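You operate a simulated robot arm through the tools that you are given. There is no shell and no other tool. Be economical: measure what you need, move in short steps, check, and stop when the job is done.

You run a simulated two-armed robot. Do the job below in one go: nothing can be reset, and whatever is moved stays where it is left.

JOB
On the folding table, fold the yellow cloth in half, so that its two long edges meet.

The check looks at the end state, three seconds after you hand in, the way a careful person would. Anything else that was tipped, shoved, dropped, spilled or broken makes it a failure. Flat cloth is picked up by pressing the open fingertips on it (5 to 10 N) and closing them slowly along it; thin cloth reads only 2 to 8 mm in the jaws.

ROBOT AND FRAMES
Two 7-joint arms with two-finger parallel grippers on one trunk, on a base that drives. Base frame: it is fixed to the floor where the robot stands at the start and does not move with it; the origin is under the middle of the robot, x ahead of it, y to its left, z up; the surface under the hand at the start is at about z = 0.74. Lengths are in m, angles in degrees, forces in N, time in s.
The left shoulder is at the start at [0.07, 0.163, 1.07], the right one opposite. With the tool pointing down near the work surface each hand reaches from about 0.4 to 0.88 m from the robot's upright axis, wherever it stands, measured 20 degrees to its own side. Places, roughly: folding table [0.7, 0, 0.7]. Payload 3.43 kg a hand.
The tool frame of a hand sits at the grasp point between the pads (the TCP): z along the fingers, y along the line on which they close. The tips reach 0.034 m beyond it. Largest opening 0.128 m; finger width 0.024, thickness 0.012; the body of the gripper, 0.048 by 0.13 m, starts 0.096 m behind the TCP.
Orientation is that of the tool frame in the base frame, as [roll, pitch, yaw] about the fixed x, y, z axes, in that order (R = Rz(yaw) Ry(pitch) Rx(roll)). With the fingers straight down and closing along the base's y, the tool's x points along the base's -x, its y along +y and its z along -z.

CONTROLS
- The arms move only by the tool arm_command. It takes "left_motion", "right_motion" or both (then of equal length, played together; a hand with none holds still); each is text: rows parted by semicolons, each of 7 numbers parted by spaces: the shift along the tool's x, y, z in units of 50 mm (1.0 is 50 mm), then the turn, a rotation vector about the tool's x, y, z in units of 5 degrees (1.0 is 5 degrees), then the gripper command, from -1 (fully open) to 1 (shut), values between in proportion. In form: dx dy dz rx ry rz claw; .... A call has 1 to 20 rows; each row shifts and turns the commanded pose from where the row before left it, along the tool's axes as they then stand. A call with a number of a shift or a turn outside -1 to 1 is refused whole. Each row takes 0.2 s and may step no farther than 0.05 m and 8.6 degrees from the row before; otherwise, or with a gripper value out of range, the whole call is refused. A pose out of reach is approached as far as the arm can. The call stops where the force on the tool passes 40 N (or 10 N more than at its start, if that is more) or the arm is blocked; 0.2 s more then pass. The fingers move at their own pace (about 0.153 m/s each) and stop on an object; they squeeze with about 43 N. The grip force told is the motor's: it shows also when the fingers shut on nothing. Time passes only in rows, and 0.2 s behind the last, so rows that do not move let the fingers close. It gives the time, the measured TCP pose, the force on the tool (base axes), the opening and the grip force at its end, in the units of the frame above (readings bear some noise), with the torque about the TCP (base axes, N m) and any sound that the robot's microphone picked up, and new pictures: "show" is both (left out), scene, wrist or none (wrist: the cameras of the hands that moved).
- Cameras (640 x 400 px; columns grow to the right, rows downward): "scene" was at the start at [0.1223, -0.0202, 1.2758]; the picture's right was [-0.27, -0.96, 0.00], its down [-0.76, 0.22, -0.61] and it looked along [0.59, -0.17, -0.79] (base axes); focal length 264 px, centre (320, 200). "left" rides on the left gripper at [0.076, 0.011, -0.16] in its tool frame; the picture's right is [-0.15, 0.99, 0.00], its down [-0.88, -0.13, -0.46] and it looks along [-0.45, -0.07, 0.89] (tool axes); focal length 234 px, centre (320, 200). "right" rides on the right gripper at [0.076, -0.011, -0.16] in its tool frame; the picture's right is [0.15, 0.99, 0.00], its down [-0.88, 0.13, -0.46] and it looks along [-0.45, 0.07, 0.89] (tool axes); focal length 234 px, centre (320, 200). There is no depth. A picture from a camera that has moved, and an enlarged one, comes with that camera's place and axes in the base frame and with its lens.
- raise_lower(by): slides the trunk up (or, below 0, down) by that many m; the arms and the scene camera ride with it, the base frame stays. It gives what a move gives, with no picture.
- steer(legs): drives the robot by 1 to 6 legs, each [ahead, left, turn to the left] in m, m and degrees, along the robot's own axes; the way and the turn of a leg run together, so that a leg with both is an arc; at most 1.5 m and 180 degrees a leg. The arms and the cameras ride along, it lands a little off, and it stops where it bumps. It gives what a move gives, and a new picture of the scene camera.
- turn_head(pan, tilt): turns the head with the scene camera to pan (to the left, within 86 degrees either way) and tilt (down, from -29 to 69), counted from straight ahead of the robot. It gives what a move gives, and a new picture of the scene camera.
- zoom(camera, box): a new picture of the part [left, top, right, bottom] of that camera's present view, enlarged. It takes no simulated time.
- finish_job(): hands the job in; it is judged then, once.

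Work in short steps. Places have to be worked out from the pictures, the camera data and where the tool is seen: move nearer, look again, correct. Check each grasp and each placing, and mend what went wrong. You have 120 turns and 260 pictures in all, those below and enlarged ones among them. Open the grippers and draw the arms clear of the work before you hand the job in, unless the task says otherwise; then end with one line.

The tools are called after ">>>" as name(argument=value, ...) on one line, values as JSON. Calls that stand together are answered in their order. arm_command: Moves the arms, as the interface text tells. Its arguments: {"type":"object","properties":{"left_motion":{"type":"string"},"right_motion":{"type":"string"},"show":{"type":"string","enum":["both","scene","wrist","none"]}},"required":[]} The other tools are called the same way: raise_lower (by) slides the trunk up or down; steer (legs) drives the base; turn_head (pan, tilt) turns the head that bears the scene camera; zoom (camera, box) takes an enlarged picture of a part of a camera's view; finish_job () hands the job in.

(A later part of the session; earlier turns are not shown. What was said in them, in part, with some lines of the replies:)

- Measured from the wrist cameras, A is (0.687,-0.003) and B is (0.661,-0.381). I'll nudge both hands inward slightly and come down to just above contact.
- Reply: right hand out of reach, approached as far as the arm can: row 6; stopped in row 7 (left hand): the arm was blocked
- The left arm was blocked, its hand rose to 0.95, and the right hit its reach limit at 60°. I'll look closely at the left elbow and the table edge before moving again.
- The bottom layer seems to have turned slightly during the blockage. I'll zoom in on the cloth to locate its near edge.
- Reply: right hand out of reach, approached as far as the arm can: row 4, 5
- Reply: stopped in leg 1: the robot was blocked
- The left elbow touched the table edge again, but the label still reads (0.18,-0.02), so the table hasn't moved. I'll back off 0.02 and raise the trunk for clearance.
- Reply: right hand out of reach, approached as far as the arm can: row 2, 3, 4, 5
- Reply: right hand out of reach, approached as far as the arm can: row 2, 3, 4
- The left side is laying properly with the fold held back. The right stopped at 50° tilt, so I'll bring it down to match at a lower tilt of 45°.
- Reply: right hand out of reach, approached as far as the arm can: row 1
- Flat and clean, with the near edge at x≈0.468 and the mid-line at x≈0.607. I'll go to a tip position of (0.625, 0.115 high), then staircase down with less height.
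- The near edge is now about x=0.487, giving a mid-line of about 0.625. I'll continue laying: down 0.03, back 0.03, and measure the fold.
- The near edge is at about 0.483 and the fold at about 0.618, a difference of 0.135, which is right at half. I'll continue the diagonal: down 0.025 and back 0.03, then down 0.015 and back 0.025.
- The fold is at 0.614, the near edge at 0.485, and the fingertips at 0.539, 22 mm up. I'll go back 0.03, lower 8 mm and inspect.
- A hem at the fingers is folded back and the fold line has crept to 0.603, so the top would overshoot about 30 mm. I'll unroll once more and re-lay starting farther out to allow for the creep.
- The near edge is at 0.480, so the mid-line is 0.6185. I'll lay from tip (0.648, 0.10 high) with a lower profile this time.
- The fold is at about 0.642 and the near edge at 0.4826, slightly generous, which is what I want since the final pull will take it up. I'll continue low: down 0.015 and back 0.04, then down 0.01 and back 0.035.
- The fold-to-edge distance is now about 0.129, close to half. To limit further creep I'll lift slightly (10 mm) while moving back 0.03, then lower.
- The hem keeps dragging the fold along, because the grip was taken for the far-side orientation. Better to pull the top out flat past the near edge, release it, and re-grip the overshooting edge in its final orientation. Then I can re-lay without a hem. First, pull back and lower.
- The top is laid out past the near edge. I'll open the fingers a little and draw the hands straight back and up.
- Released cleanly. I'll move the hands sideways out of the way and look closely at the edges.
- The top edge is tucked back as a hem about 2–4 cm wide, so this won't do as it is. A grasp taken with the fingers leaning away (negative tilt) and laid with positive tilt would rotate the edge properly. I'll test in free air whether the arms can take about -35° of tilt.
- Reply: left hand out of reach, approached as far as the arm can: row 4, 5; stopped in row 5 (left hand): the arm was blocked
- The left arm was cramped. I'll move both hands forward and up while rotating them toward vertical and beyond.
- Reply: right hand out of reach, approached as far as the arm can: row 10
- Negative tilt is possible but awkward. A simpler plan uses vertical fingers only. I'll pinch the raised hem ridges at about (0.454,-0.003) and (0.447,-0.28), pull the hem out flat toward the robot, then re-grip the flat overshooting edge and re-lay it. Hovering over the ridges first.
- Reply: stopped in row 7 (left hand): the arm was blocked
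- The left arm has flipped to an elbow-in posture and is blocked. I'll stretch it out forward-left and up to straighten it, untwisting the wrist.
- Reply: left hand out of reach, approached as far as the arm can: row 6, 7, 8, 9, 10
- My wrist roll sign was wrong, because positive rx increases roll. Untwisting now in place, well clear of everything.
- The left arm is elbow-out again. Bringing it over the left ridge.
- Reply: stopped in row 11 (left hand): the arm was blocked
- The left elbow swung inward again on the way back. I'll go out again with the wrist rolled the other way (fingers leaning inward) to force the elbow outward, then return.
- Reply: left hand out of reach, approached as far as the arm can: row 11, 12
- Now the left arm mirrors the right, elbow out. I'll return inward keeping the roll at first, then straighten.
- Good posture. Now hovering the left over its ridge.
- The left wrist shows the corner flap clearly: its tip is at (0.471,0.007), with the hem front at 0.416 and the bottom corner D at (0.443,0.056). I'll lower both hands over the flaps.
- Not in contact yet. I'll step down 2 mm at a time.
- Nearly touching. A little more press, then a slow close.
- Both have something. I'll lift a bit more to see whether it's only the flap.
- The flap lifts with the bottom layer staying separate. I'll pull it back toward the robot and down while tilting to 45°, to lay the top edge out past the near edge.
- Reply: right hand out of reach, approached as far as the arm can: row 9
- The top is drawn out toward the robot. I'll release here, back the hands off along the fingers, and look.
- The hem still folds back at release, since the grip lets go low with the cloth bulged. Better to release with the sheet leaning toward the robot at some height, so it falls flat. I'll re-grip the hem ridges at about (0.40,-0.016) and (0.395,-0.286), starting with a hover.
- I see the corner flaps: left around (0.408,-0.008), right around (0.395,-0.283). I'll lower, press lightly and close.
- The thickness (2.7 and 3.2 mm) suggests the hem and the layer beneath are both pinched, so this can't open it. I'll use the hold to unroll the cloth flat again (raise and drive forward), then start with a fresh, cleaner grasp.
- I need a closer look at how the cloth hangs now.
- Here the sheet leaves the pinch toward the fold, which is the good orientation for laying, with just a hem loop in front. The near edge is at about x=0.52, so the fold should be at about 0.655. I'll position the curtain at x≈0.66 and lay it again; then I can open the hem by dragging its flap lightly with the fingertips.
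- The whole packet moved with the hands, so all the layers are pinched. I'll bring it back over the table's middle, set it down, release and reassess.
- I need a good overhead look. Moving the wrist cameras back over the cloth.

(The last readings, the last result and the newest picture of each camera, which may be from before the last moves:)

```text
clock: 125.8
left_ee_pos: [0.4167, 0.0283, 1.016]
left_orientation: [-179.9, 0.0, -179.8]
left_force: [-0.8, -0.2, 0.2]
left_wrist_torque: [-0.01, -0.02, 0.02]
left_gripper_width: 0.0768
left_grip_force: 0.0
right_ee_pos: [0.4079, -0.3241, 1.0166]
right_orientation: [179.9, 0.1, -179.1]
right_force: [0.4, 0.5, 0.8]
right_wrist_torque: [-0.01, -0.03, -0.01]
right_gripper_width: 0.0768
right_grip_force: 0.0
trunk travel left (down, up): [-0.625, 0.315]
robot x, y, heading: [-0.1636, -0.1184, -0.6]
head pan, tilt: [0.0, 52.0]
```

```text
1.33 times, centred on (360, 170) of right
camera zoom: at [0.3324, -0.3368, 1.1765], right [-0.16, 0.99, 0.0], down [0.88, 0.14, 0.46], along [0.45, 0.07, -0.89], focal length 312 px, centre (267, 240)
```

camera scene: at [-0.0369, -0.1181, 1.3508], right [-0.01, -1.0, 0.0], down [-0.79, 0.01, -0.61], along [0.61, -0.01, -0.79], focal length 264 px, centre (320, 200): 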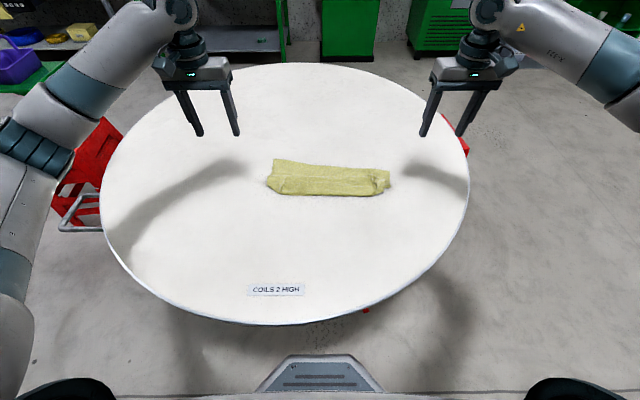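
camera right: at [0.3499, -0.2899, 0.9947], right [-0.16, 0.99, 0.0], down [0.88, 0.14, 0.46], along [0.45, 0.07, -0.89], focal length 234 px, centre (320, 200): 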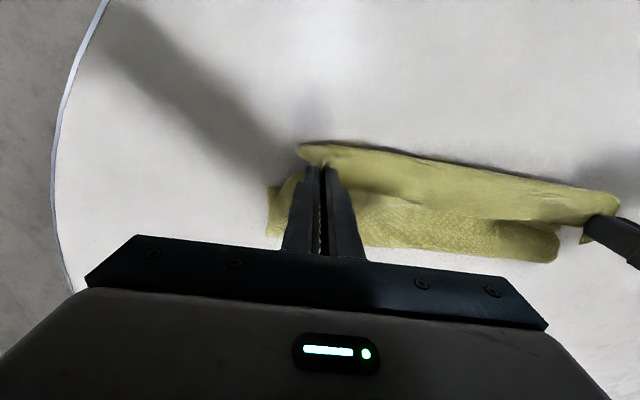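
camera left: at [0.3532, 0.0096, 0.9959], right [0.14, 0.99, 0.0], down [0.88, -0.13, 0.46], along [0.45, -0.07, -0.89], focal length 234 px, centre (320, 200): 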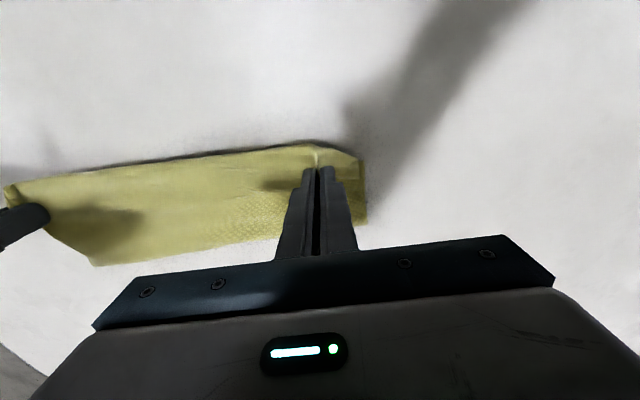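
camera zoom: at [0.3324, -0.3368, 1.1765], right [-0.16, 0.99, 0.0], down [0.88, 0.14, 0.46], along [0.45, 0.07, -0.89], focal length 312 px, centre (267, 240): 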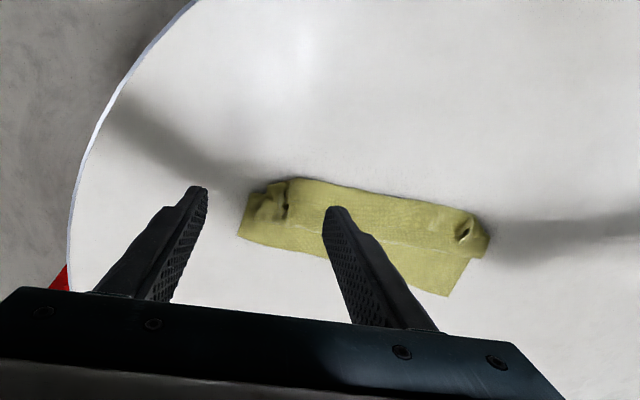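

The back edge at x≈0.56–0.62 is a full-length free edge with the rest zig-zagged in front of it. I can grip that edge, lift it high so gravity opens everything, lay the first half toward the robot, and fold back away from the robot. That direction suits this grip, so no hem. Hovering over the back edge.

>>> arm_command(left_motion="-0.61 -0.11 0.553 0 0 0 0.375;-0.61 -0.11 0.553 0 0 0 0.375;-0.61 -0.11 0.553 0 0 0 0.375;-0.61 -0.11 0.553 0 0 0 0.375;-0.61 -0.11 0.553 0 0 0 0.375;-0.61 -0.11 0.553 0 0 0 0.375;0 0 0 0 0 0.9 0.375;0 0 0 0 0 0.9 0.375;0 0 0 0 0 0 0.375", right_motion="-0.48 0.033 0.555 0 0 0 0.375;-0.48 0.033 0.555 0 0 0 0.375;-0.48 0.033 0.555 0 0 0 0.375;-0.48 0.033 0.555 0 0 0 0.375;-0.48 0.033 0.555 0 0 0 0.375;-0.48 0.033 0.555 0 0 0 0.375;0 0 0 0 0 0.9 0.375;0 0 0 0 0 0.9 0.375;0 0 0 0 0 0 0.375", show="wrist")

```text
clock: 127.8
left_ee_pos: [0.6016, -0.0041, 0.8478]
left_orientation: [-179.9, 0.1, 171.0]
left_force: [0.0, -1.0, -0.4]
left_wrist_torque: [-0.04, -0.04, 0.05]
left_gripper_width: 0.0399
left_grip_force: 0.2
right_ee_pos: [0.5526, -0.3116, 0.8505]
right_orientation: [180.0, 0.1, 171.7]
right_force: [1.3, 0.7, -0.6]
right_wrist_torque: [-0.01, 0.0, 0.0]
right_gripper_width: 0.04
right_grip_force: 0.0
trunk travel left (down, up): [-0.625, 0.315]
robot x, y, heading: [-0.1626, -0.116, -0.5]
head pan, tilt: [0.0, 52.0]
camera right: at [0.4761, -0.3124, 1.0101], right [0.0, 1.0, 0.0], down [0.89, 0.0, 0.46], along [0.46, 0.0, -0.89], focal length 234 px, centre (320, 200)
camera left: at [0.5283, 0.0198, 1.0079], right [0.3, 0.95, 0.0], down [0.85, -0.27, 0.46], along [0.43, -0.14, -0.89], focal length 234 px, centre (320, 200)
```

right: 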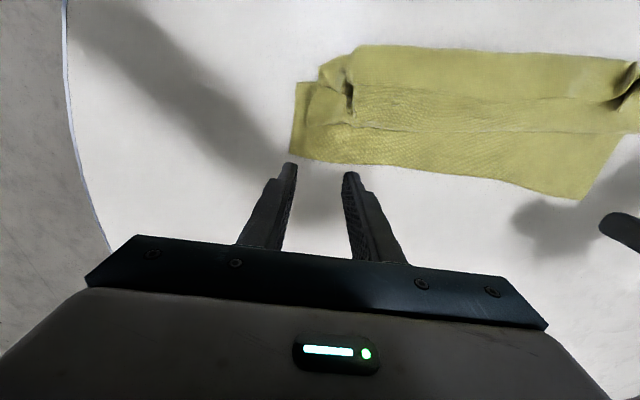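
left: 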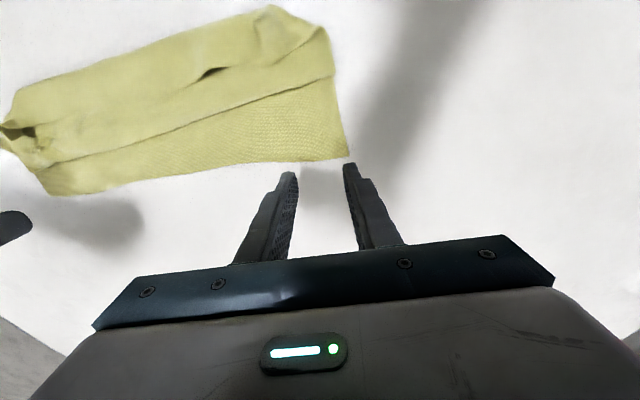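

The back strip is clearly a flat single layer with a free edge. I'll go down to contact on it.

>>> arm_command(left_motion="0.02 -0.2 0.45 0 0 0 0.375;0 0 0.5 0 0 0 0.375;0 0 0.35 0 0 0 0.375;0 0 0.1 0 0 0 0.375;0 0 0.05 0 0 0 0.375;0 0 0 0 0 0 0.375", right_motion="0 0.14 0.5 0 0 0 0.375;0 0 0.5 0 0 0 0.375;0 0 0.35 0 0 0 0.375;0 0 0.1 0 0 0 0.375;0 0 0.05 0 0 0 0.375;0 0 0 0 0 0 0.375", show="none")

```text
clock: 129.2
left_ee_pos: [0.5985, -0.0133, 0.7756]
left_orientation: [-179.9, -0.1, 171.1]
left_force: [0.8, 0.4, 1.2]
left_wrist_torque: [0.01, 0.0, 0.03]
left_gripper_width: 0.0399
left_grip_force: 0.1
right_ee_pos: [0.553, -0.3051, 0.7761]
right_orientation: [-179.9, 0.0, 171.7]
right_force: [0.3, -0.7, 2.6]
right_wrist_torque: [-0.03, -0.01, -0.01]
right_gripper_width: 0.0399
right_grip_force: 0.1
trunk travel left (down, up): [-0.625, 0.315]
robot x, y, heading: [-0.1624, -0.1179, -0.5]
head pan, tilt: [0.0, 52.0]
```

Contact. I'll press to about 7 N, close slowly, then lift a little.

>>> arm_command(left_motion="0 0 0.045 0 0 0 0.375;0 0 0 0 0 0 0.42;0 0 0 0 0 0 0.46;0 0 0 0 0 0 0.5;0 0 0 0 0 0 0.54;0 0 0 0 0 0 0.58;0 0 0 0 0 0 0.63;0 0 0 0 0 0 0.68;0 0 0 0 0 0 0.73;0 0 0 0 0 0 0.78;0 0 0 0 0 0 0.83;0 0 0 0 0 0 0.88;0 0 0 0 0 0 0.93;0 0 0 0 0 0 0.97;0 0 0 0 0 0 1;0 0 0 0 0 0 1;0 -0.1 -0.2 0 0 0 1;0 0 -0.4 0 0 0 1;0 0 0 0 0 0 1", right_motion="0 0 0.03 0 0 0 0.375;0 0 0 0 0 0 0.42;0 0 0 0 0 0 0.46;0 0 0 0 0 0 0.5;0 0 0 0 0 0 0.54;0 0 0 0 0 0 0.58;0 0 0 0 0 0 0.63;0 0 0 0 0 0 0.68;0 0 0 0 0 0 0.73;0 0 0 0 0 0 0.78;0 0 0 0 0 0 0.83;0 0 0 0 0 0 0.88;0 0 0 0 0 0 0.93;0 0 0 0 0 0 0.97;0 0 0 0 0 0 1;0 0 0 0 0 0 1;0 0.1 -0.2 0 0 0 1;0 0 -0.4 0 0 0 1;0 0 0 0 0 0 1", show="none")

>>> raise_lower(by=0.14)

>>> zoom(camera="scene", box=[160, 80, 480, 280])

```text
clock: 133.2
left_ee_pos: [0.5986, -0.0185, 0.8021]
left_orientation: [-179.9, -0.1, 171.1]
left_force: [-0.1, 0.0, -0.7]
left_wrist_torque: [0.02, -0.01, -0.02]
left_gripper_width: 0.0018
left_grip_force: 36.3
right_ee_pos: [0.5553, -0.2999, 0.803]
right_orientation: [-180.0, 0.0, 171.6]
right_force: [0.0, -0.2, 0.4]
right_wrist_torque: [0.0, 0.02, 0.01]
right_gripper_width: 0.0055
right_grip_force: 39.5
trunk travel left (down, up): [-0.625, 0.315]
robot x, y, heading: [-0.1637, -0.1159, -0.6]
head pan, tilt: [0.0, 52.0]
```

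```text
clock: 134.9
left_ee_pos: [0.5974, -0.0187, 0.9427]
left_orientation: [-179.9, 0.0, 171.1]
left_force: [0.0, -0.2, -0.7]
left_wrist_torque: [0.03, 0.0, 0.02]
left_gripper_width: 0.0019
left_grip_force: 37.3
right_ee_pos: [0.5548, -0.2998, 0.9439]
right_orientation: [179.9, 0.0, 171.8]
right_force: [-0.8, 0.3, 0.3]
right_wrist_torque: [0.03, -0.01, 0.01]
right_gripper_width: 0.0052
right_grip_force: 39.4
trunk travel left (down, up): [-0.765, 0.175]
robot x, y, heading: [-0.1666, -0.1185, -0.3]
head pan, tilt: [0.0, 52.0]
```

```text
2.00 times, centred on (320, 180) of scene
camera zoom: at [-0.0374, -0.1181, 1.4908], right [-0.01, -1.0, 0.0], down [-0.79, 0.01, -0.62], along [0.62, -0.01, -0.79], focal length 528 px, centre (320, 240)
```

zoom: 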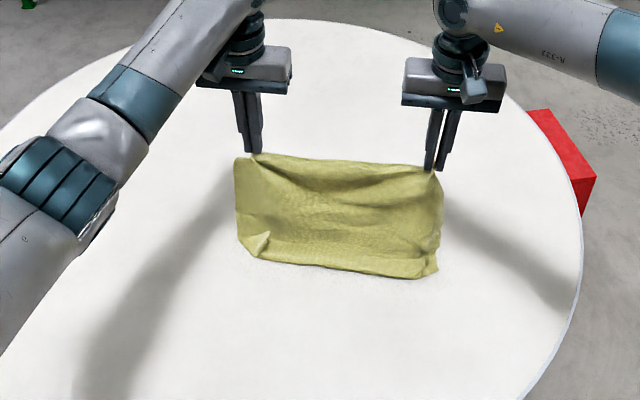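

Held on both sides. I'll raise further so the cloth hangs free and opens out.

>>> raise_lower(by=0.15)

>>> zoom(camera="scene", box=[160, 80, 480, 280])

>>> zoom(camera="right", box=[0, 0, 640, 400])

```text
clock: 136.6
left_ee_pos: [0.5976, -0.0192, 1.0921]
left_orientation: [-179.9, 0.0, 171.1]
left_force: [-0.4, 0.3, 0.1]
left_wrist_torque: [-0.02, -0.02, -0.01]
left_gripper_width: 0.0019
left_grip_force: 36.6
right_ee_pos: [0.5547, -0.3003, 1.0941]
right_orientation: [179.9, 0.0, 171.8]
right_force: [-0.6, -0.6, -1.0]
right_wrist_torque: [0.01, -0.01, 0.03]
right_gripper_width: 0.0053
right_grip_force: 39.5
trunk travel left (down, up): [-0.915, 0.025]
robot x, y, heading: [-0.1629, -0.1157, -0.7]
head pan, tilt: [0.0, 52.0]
```

```text
2.00 times, centred on (320, 180) of scene
camera zoom: at [-0.0374, -0.1181, 1.6408], right [-0.01, -1.0, 0.0], down [-0.79, 0.01, -0.62], along [0.62, -0.01, -0.79], focal length 528 px, centre (320, 240)
```

zoom: 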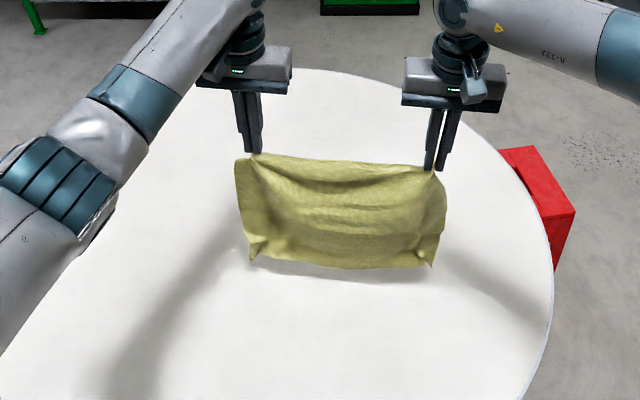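

```text
1.00 times, centred on (320, 200) of right (not enlarged: the box is as wide or as high as the picture)
camera zoom: at [0.4784, -0.301, 1.2526], right [0.0, 1.0, 0.0], down [0.89, 0.0, 0.46], along [0.46, 0.0, -0.89], focal length 234 px, centre (320, 200)
```

zoom: 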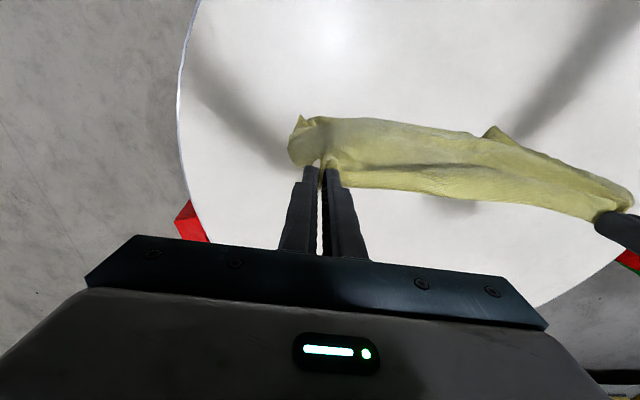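

The cloth now hangs open from both hands. I'll square the two hands to the same x, then lower to touch.

>>> arm_command(left_motion="0.212 0.0 0 0 0 0 1;0.212 0.0 0 0 0 0 1;0 0 0 0 0 -0.9 1;0 0 0 0 0 -0.9 1;0 0 0 0 0 0 1", right_motion="-0.212 0.0 0 0 0 0 1;-0.212 0.0 0 0 0 0 1;0 0 0 0 0 -0.9 1;0 0 0 0 0 -0.9 1;0 0 0 0 0 0 1", show="none")

>>> raise_lower(by=-0.05)

>>> zoom(camera="scene", box=[160, 80, 480, 280])

```text
clock: 137.8
left_ee_pos: [0.5767, -0.0143, 1.092]
left_orientation: [-179.9, 0.0, -179.9]
left_force: [1.1, -1.2, -0.1]
left_wrist_torque: [-0.04, -0.01, -0.01]
left_gripper_width: 0.002
left_grip_force: 36.5
right_ee_pos: [0.5744, -0.3025, 1.0939]
right_orientation: [-180.0, 0.0, -179.2]
right_force: [1.0, 0.5, -0.4]
right_wrist_torque: [0.04, -0.01, 0.03]
right_gripper_width: 0.0052
right_grip_force: 40.1
trunk travel left (down, up): [-0.915, 0.025]
robot x, y, heading: [-0.165, -0.1184, -0.4]
head pan, tilt: [0.0, 52.0]
```

```text
clock: 138.7
left_ee_pos: [0.5762, -0.0149, 1.0432]
left_orientation: [-179.9, 0.0, -179.9]
left_force: [-0.2, -0.3, 0.0]
left_wrist_torque: [-0.01, 0.02, 0.01]
left_gripper_width: 0.002
left_grip_force: 37.0
right_ee_pos: [0.5744, -0.3025, 1.0438]
right_orientation: [-180.0, 0.1, -179.2]
right_force: [-0.6, 0.3, 0.1]
right_wrist_torque: [0.05, 0.01, 0.02]
right_gripper_width: 0.0055
right_grip_force: 39.6
trunk travel left (down, up): [-0.865, 0.075]
robot x, y, heading: [-0.1624, -0.1165, -0.4]
head pan, tilt: [0.0, 52.0]
```

```text
2.00 times, centred on (320, 180) of scene
camera zoom: at [-0.0384, -0.1181, 1.591], right [-0.01, -1.0, 0.0], down [-0.79, 0.01, -0.62], along [0.62, -0.01, -0.79], focal length 528 px, centre (320, 240)
```

zoom: 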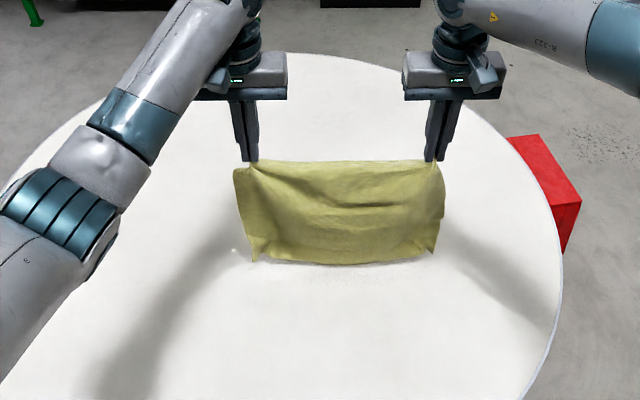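

The bottom edge is just touching at x≈0.57. I'll lay the first half with a smooth diagonal arm motion, 14 cm toward the robot and down.

>>> arm_command(left_motion="0.1 0 0.25 0 0 0 1;0.28 0 0.28 0 0 0 1;0.28 0 0.28 0 0 0 1;0.28 0 0.28 0 0 0 1;0.28 0 0.28 0 0 0 1;0.28 0 0.28 0 0 0 1;0.28 0 0.28 0 0 0 1;0.28 0 0.28 0 0 0 1;0.28 0 0.28 0 0 0 1;0.28 0 0.28 0 0 0 1;0.28 0 0.2 0 0 0 1;0 0 0 0 0 0 1", right_motion="0.1 0 0.25 0 0 0 1;0.28 0 0.28 0 0 0 1;0.28 0 0.28 0 0 0 1;0.28 0 0.28 0 0 0 1;0.28 0 0.28 0 0 0 1;0.28 0 0.28 0 0 0 1;0.28 0 0.28 0 0 0 1;0.28 0 0.28 0 0 0 1;0.28 0 0.28 0 0 0 1;0.28 0 0.28 0 0 0 1;0.28 0 0.2 0 0 0 1;0 0 0 0 0 0 1", show="none")

>>> zoom(camera="scene", box=[160, 80, 480, 280])

>>> zoom(camera="left", box=[0, 0, 640, 400])

```text
clock: 141.3
left_ee_pos: [0.4317, -0.0159, 0.8947]
left_orientation: [-180.0, 0.1, -179.9]
left_force: [0.4, -1.3, -0.3]
left_wrist_torque: [-0.03, 0.01, 0.0]
left_gripper_width: 0.0021
left_grip_force: 36.7
right_ee_pos: [0.4306, -0.3051, 0.8947]
right_orientation: [179.9, -0.1, -179.1]
right_force: [-1.0, 2.1, -0.2]
right_wrist_torque: [0.02, -0.04, 0.03]
right_gripper_width: 0.0052
right_grip_force: 39.4
trunk travel left (down, up): [-0.865, 0.075]
robot x, y, heading: [-0.161, -0.1149, -0.7]
head pan, tilt: [0.0, 52.0]
```

```text
2.00 times, centred on (320, 180) of scene
camera zoom: at [-0.0373, -0.118, 1.5909], right [-0.01, -1.0, 0.0], down [-0.79, 0.01, -0.62], along [0.62, -0.01, -0.79], focal length 528 px, centre (320, 240)
```

zoom: 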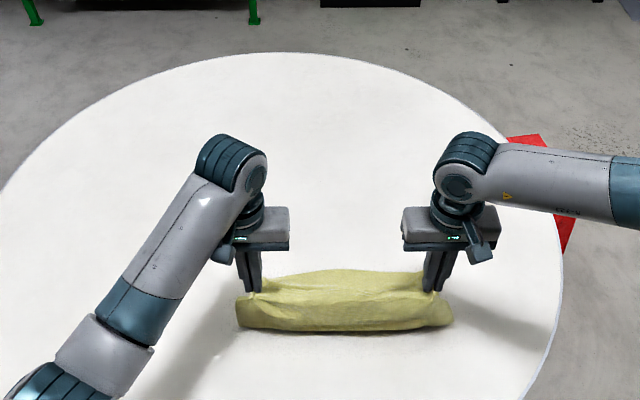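

```text
1.00 times, centred on (320, 200) of left (not enlarged: the box is as wide or as high as the picture)
camera zoom: at [0.3563, -0.0038, 1.0544], right [0.14, 0.99, 0.0], down [0.88, -0.13, 0.46], along [0.45, -0.07, -0.89], focal length 234 px, centre (320, 200)
```

zoom: 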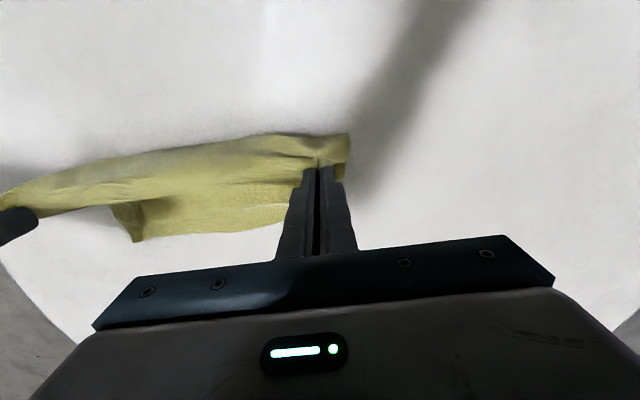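

The far edge lies at x≈0.552 and the fold is forming at x≈0.42, so about 0.13 apart, close to half. Now the fold-back: a small shift toward the robot to allow for creep, then diagonally forward and down.

>>> arm_command(left_motion="0.24 0 0 0 0 0 1;-0.21 0 0.21 0 0 0 1;-0.21 0 0.21 0 0 0 1;-0.21 0 0.21 0 0 0 1;-0.21 0 0.21 0 0 0 1;-0.21 0 0.21 0 0 0 1;-0.21 0 0.21 0 0 0 1;-0.21 0 0.21 0 0 0 1;0 0 0 0 0 0 1", right_motion="0.24 0 0 0 0 0 1;-0.21 0 0.21 0 0 0 1;-0.21 0 0.21 0 0 0 1;-0.21 0 0.21 0 0 0 1;-0.21 0 0.21 0 0 0 1;-0.21 0 0.21 0 0 0 1;-0.21 0 0.21 0 0 0 1;-0.21 0 0.21 0 0 0 1;0 0 0 0 0 0 1", show="none")

>>> zoom(camera="scene", box=[220, 150, 444, 290])

>>> zoom(camera="left", box=[0, 0, 640, 400])

>>> zoom(camera="right", box=[0, 0, 640, 400])

```text
clock: 143.3
left_ee_pos: [0.4935, -0.0155, 0.8203]
left_orientation: [-179.8, 0.0, -179.9]
left_force: [0.4, -0.7, -0.4]
left_wrist_torque: [-0.03, 0.0, -0.04]
left_gripper_width: 0.002
left_grip_force: 36.7
right_ee_pos: [0.4912, -0.3039, 0.8217]
right_orientation: [-179.9, 0.1, -179.2]
right_force: [-0.9, 0.8, 0.5]
right_wrist_torque: [0.01, -0.04, -0.02]
right_gripper_width: 0.005
right_grip_force: 39.1
trunk travel left (down, up): [-0.865, 0.075]
robot x, y, heading: [-0.1653, -0.1167, -0.4]
head pan, tilt: [0.0, 52.0]
```

```text
2.86 times, centred on (332, 220) of scene
camera zoom: at [-0.0385, -0.1181, 1.591], right [-0.01, -1.0, 0.0], down [-0.79, 0.01, -0.62], along [0.62, -0.01, -0.79], focal length 754 px, centre (286, 143)
```

zoom: 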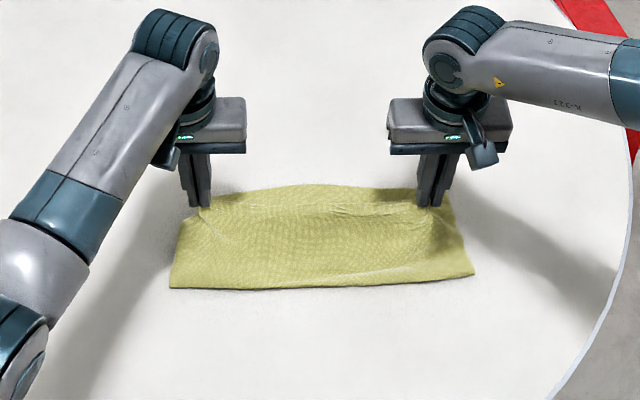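

```text
1.00 times, centred on (320, 200) of left (not enlarged: the box is as wide or as high as the picture)
camera zoom: at [0.4181, -0.0038, 0.9809], right [0.15, 0.99, 0.0], down [0.88, -0.13, 0.46], along [0.45, -0.07, -0.89], focal length 234 px, centre (320, 200)
```

zoom: 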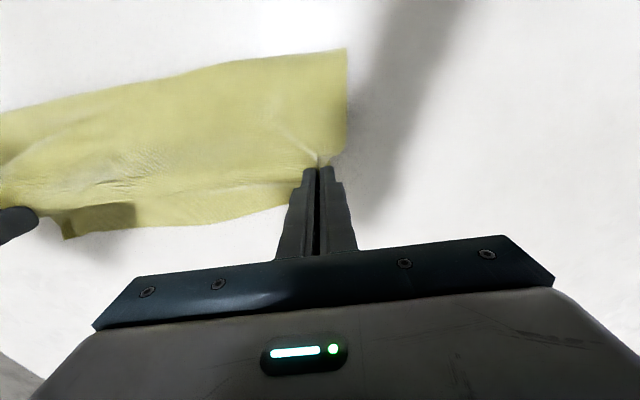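

```text
1.00 times, centred on (320, 200) of right (not enlarged: the box is as wide or as high as the picture)
camera zoom: at [0.4161, -0.317, 0.9805], right [-0.16, 0.99, 0.0], down [0.88, 0.14, 0.46], along [0.45, 0.07, -0.89], focal length 234 px, centre (320, 200)
```

zoom: 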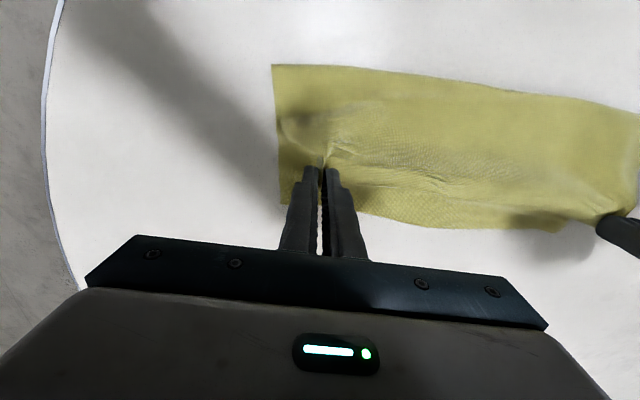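

Excellent. Fold corners are at (0.397,0.02) and (0.411,-0.36) and the far edge is at x≈0.545, so the bottom half is ≈0.137–0.145 deep. I'll finish the diagonal to bring the held edge over the far edge.

>>> arm_command(left_motion="-0.18 0 0.12 0 0 0 1;-0.18 0 0.12 0 0 0 1;-0.18 0 0.12 0 0 0 1;-0.18 0 0.12 0 0 0 1;-0.18 0 0.1 0 0 0 1;0 0 0 0 0 0 1", right_motion="-0.18 0 0.12 0 0 0 1;-0.18 0 0.12 0 0 0 1;-0.18 0 0.12 0 0 0 1;-0.18 0 0.12 0 0 0 1;-0.18 0 0.1 0 0 0 1;0 0 0 0 0 0 1", show="wrist")

>>> zoom(camera="scene", box=[236, 150, 428, 270])

```text
clock: 144.7
left_ee_pos: [0.5389, -0.0163, 0.7912]
left_orientation: [-179.9, 0.0, 179.9]
left_force: [0.0, -0.7, 0.8]
left_wrist_torque: [0.02, 0.0, -0.02]
left_gripper_width: 0.0021
left_grip_force: 36.6
right_ee_pos: [0.5354, -0.3037, 0.7928]
right_orientation: [-180.0, 0.1, -179.4]
right_force: [0.6, 0.3, -0.3]
right_wrist_torque: [-0.01, 0.03, -0.02]
right_gripper_width: 0.0049
right_grip_force: 39.3
trunk travel left (down, up): [-0.865, 0.075]
robot x, y, heading: [-0.1621, -0.1157, -0.6]
head pan, tilt: [0.0, 52.0]
camera right: at [0.4614, -0.3172, 0.9516], right [-0.16, 0.99, 0.0], down [0.88, 0.14, 0.46], along [0.45, 0.07, -0.89], focal length 234 px, centre (320, 200)
camera left: at [0.4632, -0.0051, 0.9523], right [0.15, 0.99, 0.0], down [0.88, -0.13, 0.46], along [0.45, -0.07, -0.89], focal length 234 px, centre (320, 200)
```

right: 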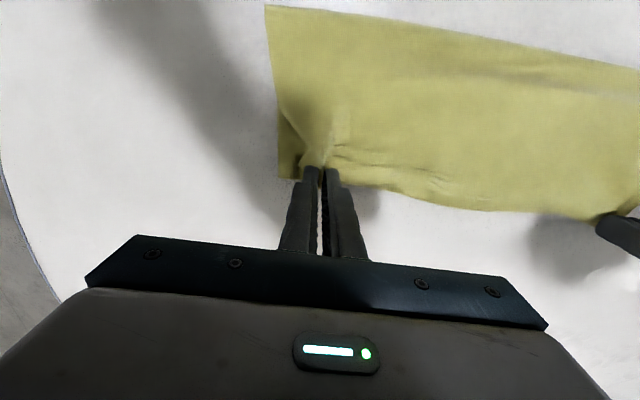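
left: 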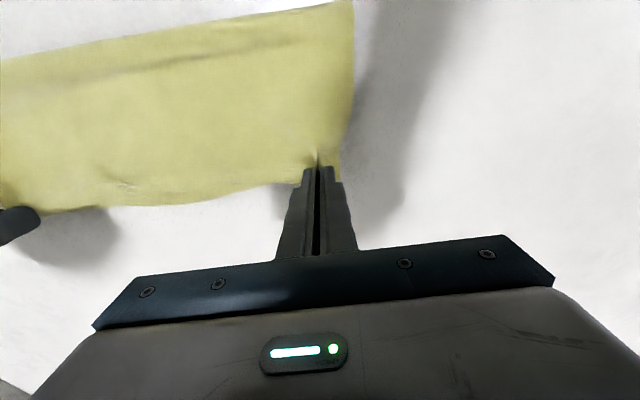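

```text
3.33 times, centred on (332, 210) of scene
camera zoom: at [-0.0381, -0.1182, 1.5909], right [-0.01, -1.0, 0.0], down [-0.79, 0.01, -0.62], along [0.62, -0.01, -0.79], focal length 880 px, centre (280, 167)
```

zoom: 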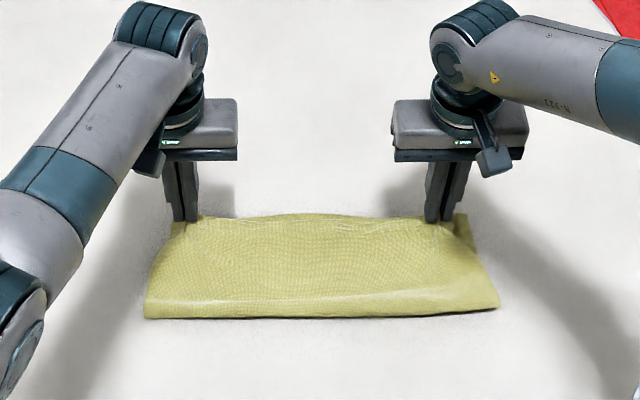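

Top and bottom edges are within about 5 mm: B at (0.551,-0.343) and A at (0.549,0.001), with the held edge at about 0.546–0.549. I'll lower to the cloth, release gently and lift straight up.

>>> arm_command(left_motion="-0.03 0 0.1 0 0 0 1;0 0 0.09 0 0 0 1;0 0 0 0 0 0 0.9;0 0 0 0 0 0 0.8;0 0 0 0 0 0 0.7;0 0 0 0 0 0 0.6;0 0 0 0 0 0 0.5;0 0 -0.1 0 0 0 0.45;0 0 -0.3 0 0 0 0.45;0 0 -0.6 0 0 0 0.45;0 0 -0.9 0 0 0 0.45;0 0.5 -0.8 0 0 0 0.45;0 0.8 -0.5 0 0 0 0.45;0 0.8 0 0 0 0 0.45;0 0.8 0 0 0 0 0.45;0 0 0 0 0 0 0.45", right_motion="-0.05 0 0.1 0 0 0 1;0 0 0.11 0 0 0 1;0 0 0 0 0 0 0.9;0 0 0 0 0 0 0.8;0 0 0 0 0 0 0.7;0 0 0 0 0 0 0.6;0 0 0 0 0 0 0.5;0 0 -0.1 0 0 0 0.45;0 0 -0.3 0 0 0 0.45;0 0 -0.6 0 0 0 0.45;0 0 -0.9 0 0 0 0.45;0 -0.5 -0.8 0 0 0 0.45;0 -0.8 -0.5 0 0 0 0.45;0 -0.8 0 0 0 0 0.45;0 -0.8 0 0 0 0 0.45;0 0 0 0 0 0 0.45", show="scene")

>>> zoom(camera="scene", box=[252, 180, 412, 280])

```text
clock: 148.1
left_ee_pos: [0.54, 0.1284, 0.9407]
left_orientation: [-179.9, 0.0, -179.9]
left_force: [0.0, 0.2, 0.0]
left_wrist_torque: [0.03, 0.0, 0.02]
left_gripper_width: 0.0352
left_grip_force: 0.2
right_ee_pos: [0.5407, -0.4487, 0.9427]
right_orientation: [179.9, 0.1, -179.2]
right_force: [0.2, 0.4, -0.9]
right_wrist_torque: [0.01, -0.02, -0.02]
right_gripper_width: 0.0352
right_grip_force: 0.1
trunk travel left (down, up): [-0.865, 0.075]
robot x, y, heading: [-0.161, -0.1168, -0.3]
head pan, tilt: [0.0, 52.0]
camera scene: at [-0.0376, -0.1181, 1.5909], right [-0.01, -1.0, 0.0], down [-0.79, 0.01, -0.62], along [0.62, -0.01, -0.79], focal length 264 px, centre (320, 200)
```

scene: 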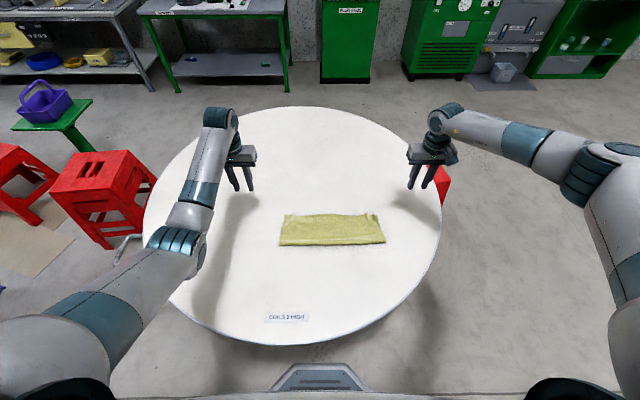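

```text
4.00 times, centred on (332, 230) of scene
camera zoom: at [-0.0376, -0.1181, 1.5909], right [-0.01, -1.0, 0.0], down [-0.79, 0.01, -0.62], along [0.62, -0.01, -0.79], focal length 1056 px, centre (272, 80)
```

zoom: 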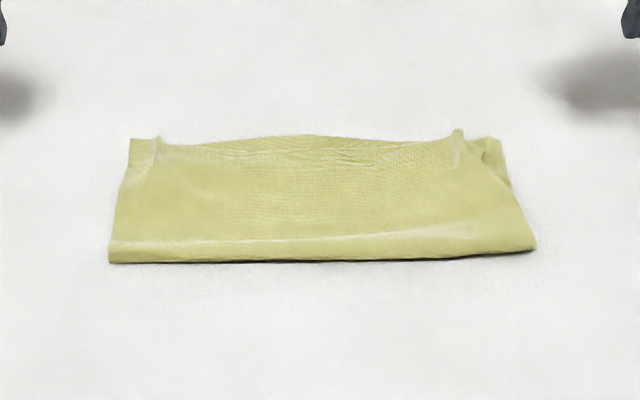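

Very good. I'll check the far edge closely from above with the wrist cameras.

>>> arm_command(left_motion="0.6 -0.8 0 0 0 0 0.45;0.6 -0.8 0 0 0 0 0.45;0.6 -0.6 0 0 0 0 0.45;0 0 0 0 0 0 0.45", right_motion="0.6 0.8 0 0 0 0 0.45;0.6 0.8 0 0 0 0 0.45;0.6 0.6 0 0 0 0 0.45;0 0 0 0 0 0 0.45", show="none")

>>> zoom(camera="left", box=[40, 60, 440, 310])

>>> zoom(camera="right", box=[200, 60, 600, 310])

```text
clock: 149.1
left_ee_pos: [0.4483, 0.0192, 0.9412]
left_orientation: [-179.8, -0.1, -180.0]
left_force: [0.0, -0.8, 0.5]
left_wrist_torque: [0.05, 0.03, 0.02]
left_gripper_width: 0.0348
left_grip_force: 0.1
right_ee_pos: [0.4488, -0.3397, 0.9433]
right_orientation: [180.0, 0.2, -179.3]
right_force: [0.7, 0.7, 0.0]
right_wrist_torque: [-0.02, -0.01, -0.01]
right_gripper_width: 0.0351
right_grip_force: 0.1
trunk travel left (down, up): [-0.865, 0.075]
robot x, y, heading: [-0.1627, -0.1193, -0.7]
head pan, tilt: [0.0, 52.0]
```

```text
1.60 times, centred on (240, 185) of left
camera zoom: at [0.3741, 0.0299, 1.1016], right [0.15, 0.99, 0.0], down [0.88, -0.13, 0.45], along [0.45, -0.07, -0.89], focal length 375 px, centre (448, 224)
```

zoom: 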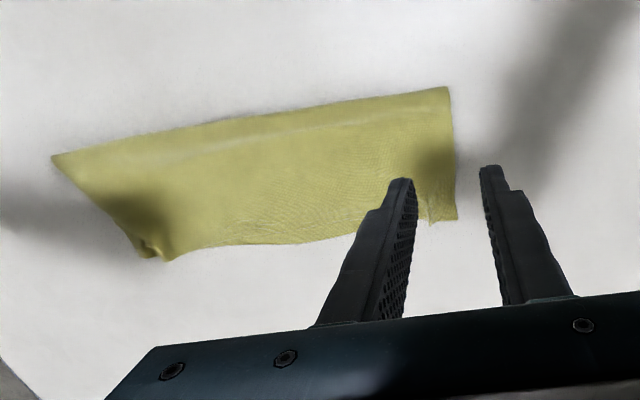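

```text
1.60 times, centred on (400, 185) of right
camera zoom: at [0.3739, -0.3536, 1.1018], right [-0.16, 0.99, 0.0], down [0.88, 0.14, 0.46], along [0.45, 0.07, -0.89], focal length 375 px, centre (192, 224)
```

zoom: 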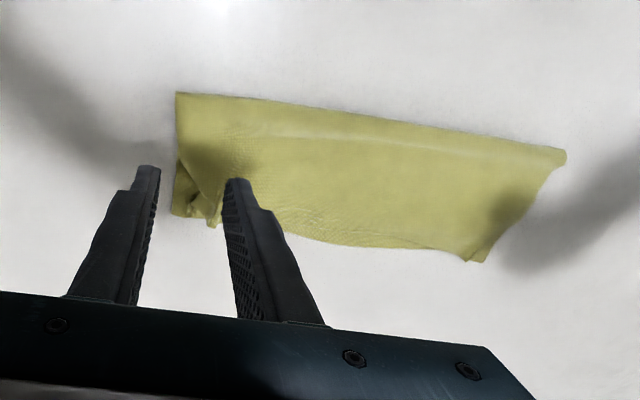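

I'll zoom in on the two far corners and the middle of the far edge.

>>> zoom(camera="right", box=[290, 130, 370, 210])

>>> zoom(camera="left", box=[100, 160, 260, 240])

>>> zoom(camera="right", box=[400, 160, 560, 240])

```text
5.00 times, centred on (330, 170) of right
camera zoom: at [0.3739, -0.3536, 1.1018], right [-0.16, 0.99, 0.0], down [0.88, 0.14, 0.46], along [0.45, 0.07, -0.89], focal length 1171 px, centre (270, 350)
```

zoom: 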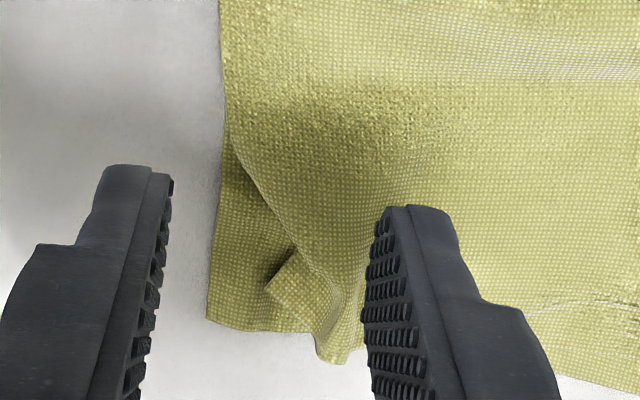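

```text
4.00 times, centred on (180, 200) of left
camera zoom: at [0.3741, 0.0299, 1.1016], right [0.15, 0.99, 0.0], down [0.88, -0.13, 0.45], along [0.45, -0.07, -0.89], focal length 937 px, centre (880, 200)
```

zoom: 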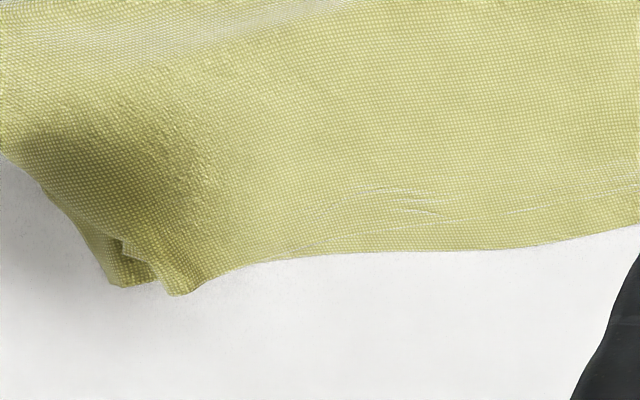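

```text
4.00 times, centred on (480, 200) of right
camera zoom: at [0.3739, -0.3536, 1.1018], right [-0.16, 0.99, 0.0], down [0.88, 0.14, 0.46], along [0.45, 0.07, -0.89], focal length 937 px, centre (-320, 200)
```

zoom: 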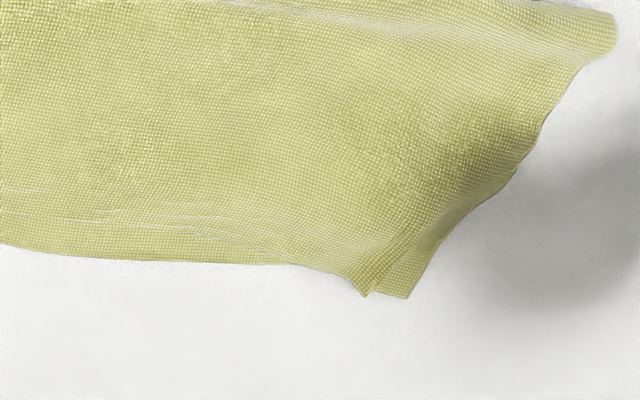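

The long edges coincide well along the middle and left. The right top corner C is still gathered at about (0.527,-0.325), about 2–3 cm short of the bottom corner at (0.548,-0.348). I'll press lightly astride the leftover ridge there and spread the fingers to open it.

>>> arm_command(right_motion="-0.3 0.147 0.6 0 0 0 0.45;-0.3 0.147 0.6 0 0 0 0.45;-0.3 0.147 0.6 0 0 0 0.45;-0.3 0.147 0.6 0 0 0 0.45;-0.3 0.147 0.6 0 0 0 0.45;0 0 0.1 0 0 0 0.45;0 0 0.06 0 0 0 0.45;0 0 0.05 0 0 0 0.45;0 0 0 0 0 0 0.45", show="wrist")

```text
clock: 151.1
left_ee_pos: [0.4494, 0.0181, 0.9416]
left_orientation: [-179.8, 0.0, -179.9]
left_force: [-0.6, -0.3, 0.9]
left_wrist_torque: [-0.03, 0.01, 0.01]
left_gripper_width: 0.035
left_grip_force: 0.2
right_ee_pos: [0.5242, -0.3023, 0.7817]
right_orientation: [-180.0, 0.0, -179.2]
right_force: [0.5, 0.3, 0.3]
right_wrist_torque: [0.04, -0.03, 0.02]
right_gripper_width: 0.0351
right_grip_force: 0.0
trunk travel left (down, up): [-0.865, 0.075]
robot x, y, heading: [-0.1632, -0.1161, -0.6]
head pan, tilt: [0.0, 52.0]
camera right: at [0.4487, -0.3156, 0.9405], right [-0.16, 0.99, 0.0], down [0.88, 0.14, 0.46], along [0.45, 0.07, -0.89], focal length 234 px, centre (320, 200)
```

right: 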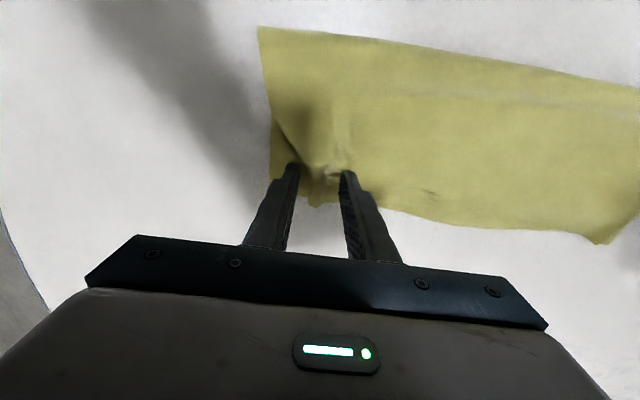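

The fingers straddle the ridge. I'll find light contact.

>>> arm_command(right_motion="0 0 0.05 0 0 0 0.45;0 0 0.05 0 0 0 0.45;0 0 0 0 0 0 0.45", show="none")

```text
clock: 151.9
left_ee_pos: [0.4499, 0.0192, 0.9415]
left_orientation: [-179.9, 0.0, -179.9]
left_force: [-0.2, 0.2, 0.6]
left_wrist_torque: [0.0, 0.0, -0.04]
left_gripper_width: 0.0353
left_grip_force: 0.0
right_ee_pos: [0.5249, -0.3015, 0.7771]
right_orientation: [-180.0, 0.1, -179.2]
right_force: [0.3, -0.2, 0.9]
right_wrist_torque: [-0.01, -0.02, -0.03]
right_gripper_width: 0.0353
right_grip_force: 0.0
trunk travel left (down, up): [-0.865, 0.075]
robot x, y, heading: [-0.1639, -0.1136, -0.3]
head pan, tilt: [0.0, 52.0]
```

Light contact, about 1 N. A touch more pressure, then I'll spread with the hand drifting outward so mainly the corner moves.

>>> arm_command(right_motion="0 0 0.03 0 0 0 0.45;-0.03 -0.035 0 0 0 0 0.4;-0.03 -0.035 0 0 0 0 0.35;-0.03 -0.035 0 0 0 0 0.3;-0.03 -0.035 0 0 0 0 0.25;-0.03 -0.035 0 0 0 0 0.2;-0.03 -0.035 0 0 0 0 0.15;-0.03 -0.035 0 0 0 0 0.1;-0.03 -0.035 0 0 0 0 0.05;-0.03 -0.035 0 0 0 0 0;0 0 0 0 0 0 0;0 0 -0.3 0 0 0 0;0 0 -0.7 0 0 0 0;0.5 -0.3 -0.9 0 0 0 0;0.5 -0.3 -0.9 0 0 0 0;0.6 -0.1 -0.5 0 0 0 0;0 0 0 0 0 0 0", show="none")

>>> zoom(camera="right", box=[200, 100, 440, 250])

```text
refused: row 14 steps farther than a row can; nothing moved
```

```text
2.67 times, centred on (320, 175) of right
camera zoom: at [0.4492, -0.3156, 0.9359], right [-0.16, 0.99, 0.0], down [0.88, 0.14, 0.46], along [0.45, 0.07, -0.89], focal length 624 px, centre (320, 267)
```

zoom: 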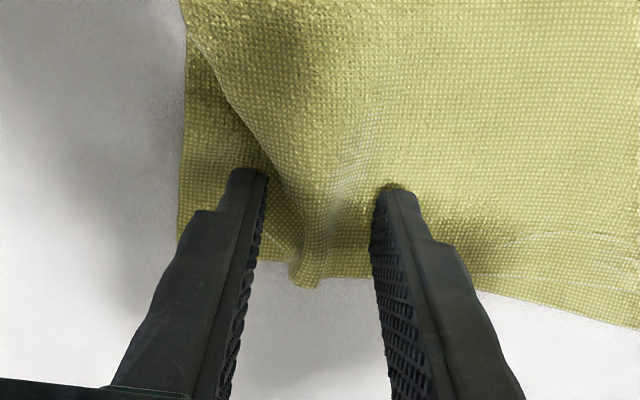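

The outer finger sits where the corner tag is. Repeating with the exit rows within limits.

>>> arm_command(right_motion="0 0 0.03 0 0 0 0.45;-0.03 -0.035 0 0 0 0 0.4;-0.03 -0.035 0 0 0 0 0.35;-0.03 -0.035 0 0 0 0 0.3;-0.03 -0.035 0 0 0 0 0.25;-0.03 -0.035 0 0 0 0 0.2;-0.03 -0.035 0 0 0 0 0.15;-0.03 -0.035 0 0 0 0 0.1;-0.03 -0.035 0 0 0 0 0.05;-0.03 -0.035 0 0 0 0 0;0 0 0 0 0 0 0;0 0 -0.3 0 0 0 0;0 0 -0.7 0 0 0 0;0.5 -0.2 -0.7 0 0 0 0;0.5 -0.2 -0.7 0 0 0 0;0.5 -0.1 -0.5 0 0 0 0;0 0 0 0 0 0 0", show="none")

>>> zoom(camera="right", box=[200, 100, 440, 250])

```text
clock: 155.5
left_ee_pos: [0.4497, 0.02, 0.9415]
left_orientation: [-179.8, -0.1, -179.9]
left_force: [-0.4, -0.3, 0.0]
left_wrist_torque: [0.02, 0.01, -0.04]
left_gripper_width: 0.0349
left_grip_force: 0.0
right_ee_pos: [0.4628, -0.3451, 0.9192]
right_orientation: [179.9, 0.0, -179.2]
right_force: [-0.3, 0.8, 0.1]
right_wrist_torque: [0.0, 0.01, -0.01]
right_gripper_width: 0.0637
right_grip_force: 0.1
trunk travel left (down, up): [-0.865, 0.075]
robot x, y, heading: [-0.1587, -0.1145, -0.5]
head pan, tilt: [0.0, 52.0]
```

```text
2.67 times, centred on (320, 175) of right
camera zoom: at [0.3866, -0.3573, 1.0786], right [-0.16, 0.99, 0.0], down [0.88, 0.14, 0.46], along [0.45, 0.07, -0.89], focal length 624 px, centre (320, 267)
```

zoom: 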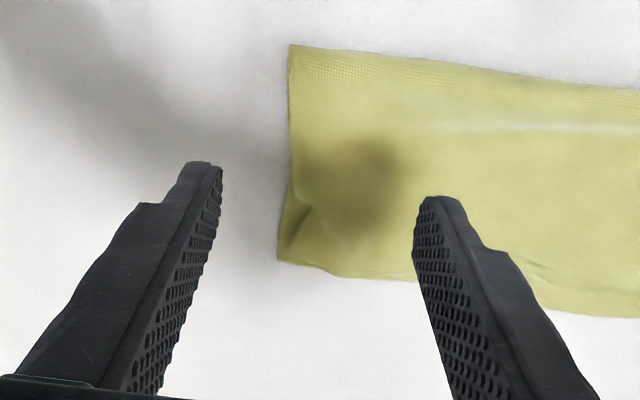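

That opened the corner very nicely. Now a look at the left corner.

>>> zoom(camera="left", box=[240, 110, 400, 210])

```text
4.00 times, centred on (320, 160) of left
camera zoom: at [0.3749, 0.0312, 1.1013], right [0.15, 0.99, 0.0], down [0.88, -0.13, 0.46], along [0.45, -0.07, -0.89], focal length 937 px, centre (320, 360)
```

zoom: 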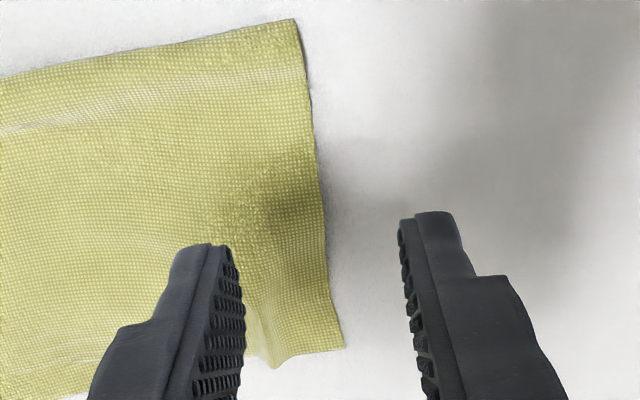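

The left corner is aligned with just a slight ripple, so I'll leave it. I'll draw both arms clear and take a final look.

>>> arm_command(left_motion="0 0.6 -0.6 0 0 0 0.3;0 0.7 -0.5 0 0 0 0.1;0 0.7 -0.3 0 0 0 -0.2;0 0.7 -0.2 0 0 0 -0.5;0 0.7 0 0 0 0 -0.8;0 0 0 0 0 0 -1", right_motion="0 -0.6 -0.6 0 0 0 0;0 -0.7 -0.5 0 0 0 -0.2;0 -0.7 -0.3 0 0 0 -0.4;0 -0.7 -0.2 0 0 0 -0.6;0 -0.7 0 0 0 0 -0.8;0 0 0 0 0 0 -1", show="scene")

>>> zoom(camera="scene", box=[252, 180, 412, 280])

>>> zoom(camera="scene", box=[270, 200, 334, 240])

>>> zoom(camera="scene", box=[334, 200, 398, 240])

```text
clock: 156.9
left_ee_pos: [0.4501, 0.1897, 1.0223]
left_orientation: [-179.9, 0.1, -179.9]
left_force: [0.7, -1.0, -0.8]
left_wrist_torque: [0.01, 0.0, -0.02]
left_gripper_width: 0.1279
left_grip_force: 0.0
right_ee_pos: [0.4648, -0.5146, 0.9993]
right_orientation: [180.0, -0.1, -179.2]
right_force: [0.5, -0.8, 0.4]
right_wrist_torque: [-0.02, 0.02, -0.01]
right_gripper_width: 0.1279
right_grip_force: 0.0
trunk travel left (down, up): [-0.865, 0.075]
robot x, y, heading: [-0.162, -0.1196, -0.6]
head pan, tilt: [0.0, 52.0]
camera scene: at [-0.0372, -0.1183, 1.5908], right [-0.01, -1.0, 0.0], down [-0.79, 0.01, -0.62], along [0.62, -0.01, -0.79], focal length 264 px, centre (320, 200)
```

scene: 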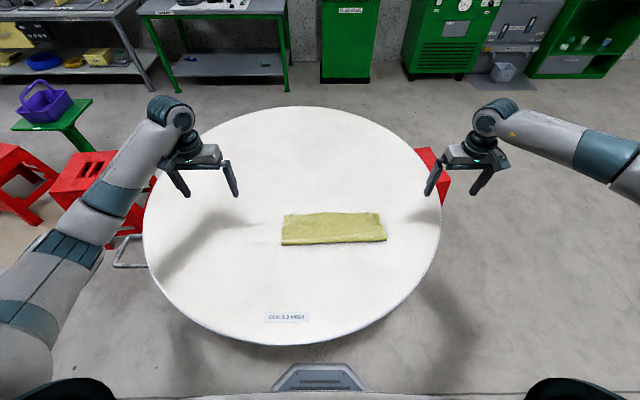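

```text
4.00 times, centred on (332, 230) of scene
camera zoom: at [-0.0372, -0.1183, 1.5908], right [-0.01, -1.0, 0.0], down [-0.79, 0.01, -0.62], along [0.62, -0.01, -0.79], focal length 1056 px, centre (272, 80)
```

zoom: 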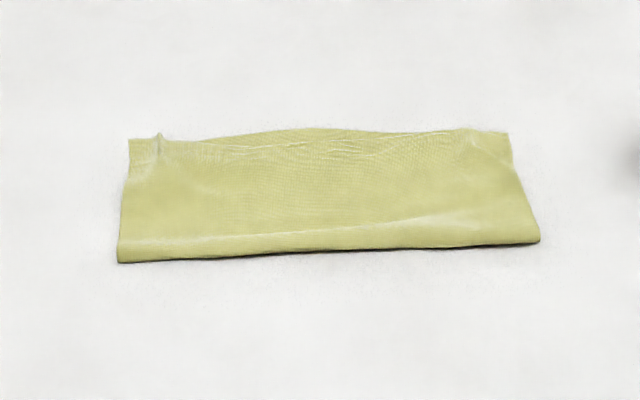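

```text
10.00 times, centred on (302, 220) of scene
camera zoom: at [-0.0372, -0.1183, 1.5908], right [-0.01, -1.0, 0.0], down [-0.79, 0.01, -0.62], along [0.62, -0.01, -0.79], focal length 2641 px, centre (500, 0)
```

zoom: 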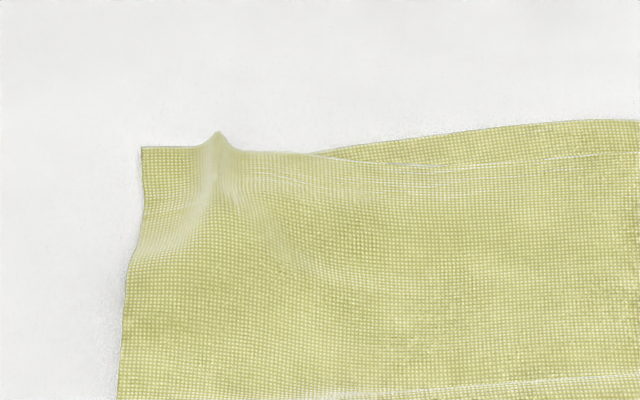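

```text
10.00 times, centred on (366, 220) of scene
camera zoom: at [-0.0372, -0.1183, 1.5908], right [-0.01, -1.0, 0.0], down [-0.79, 0.01, -0.62], along [0.62, -0.01, -0.79], focal length 2641 px, centre (-140, 0)
```

zoom: 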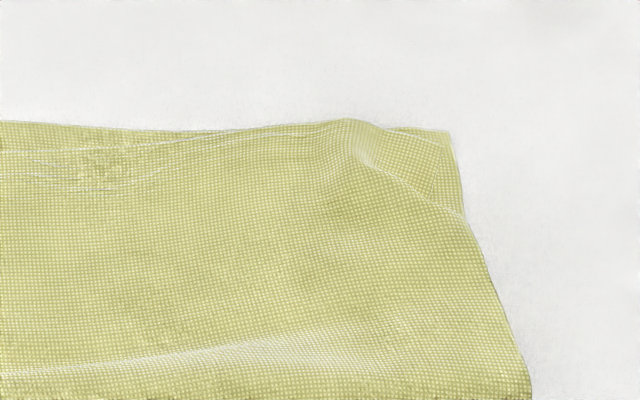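

The cloth is folded in half. The corners meet and the long edges run together, with only about 1.5 cm of bow mid-edge that was there from the start. The table and everything else are undisturbed and the arms are clear and open, so I'm handing in.

>>> finish_job()

```text
The job is handed in.
```

The yellow cloth is folded in half and handed in: its two long edges meet at the corners and stay within about 1.5 cm of each other in the middle, with a slight ripple near the left corner.
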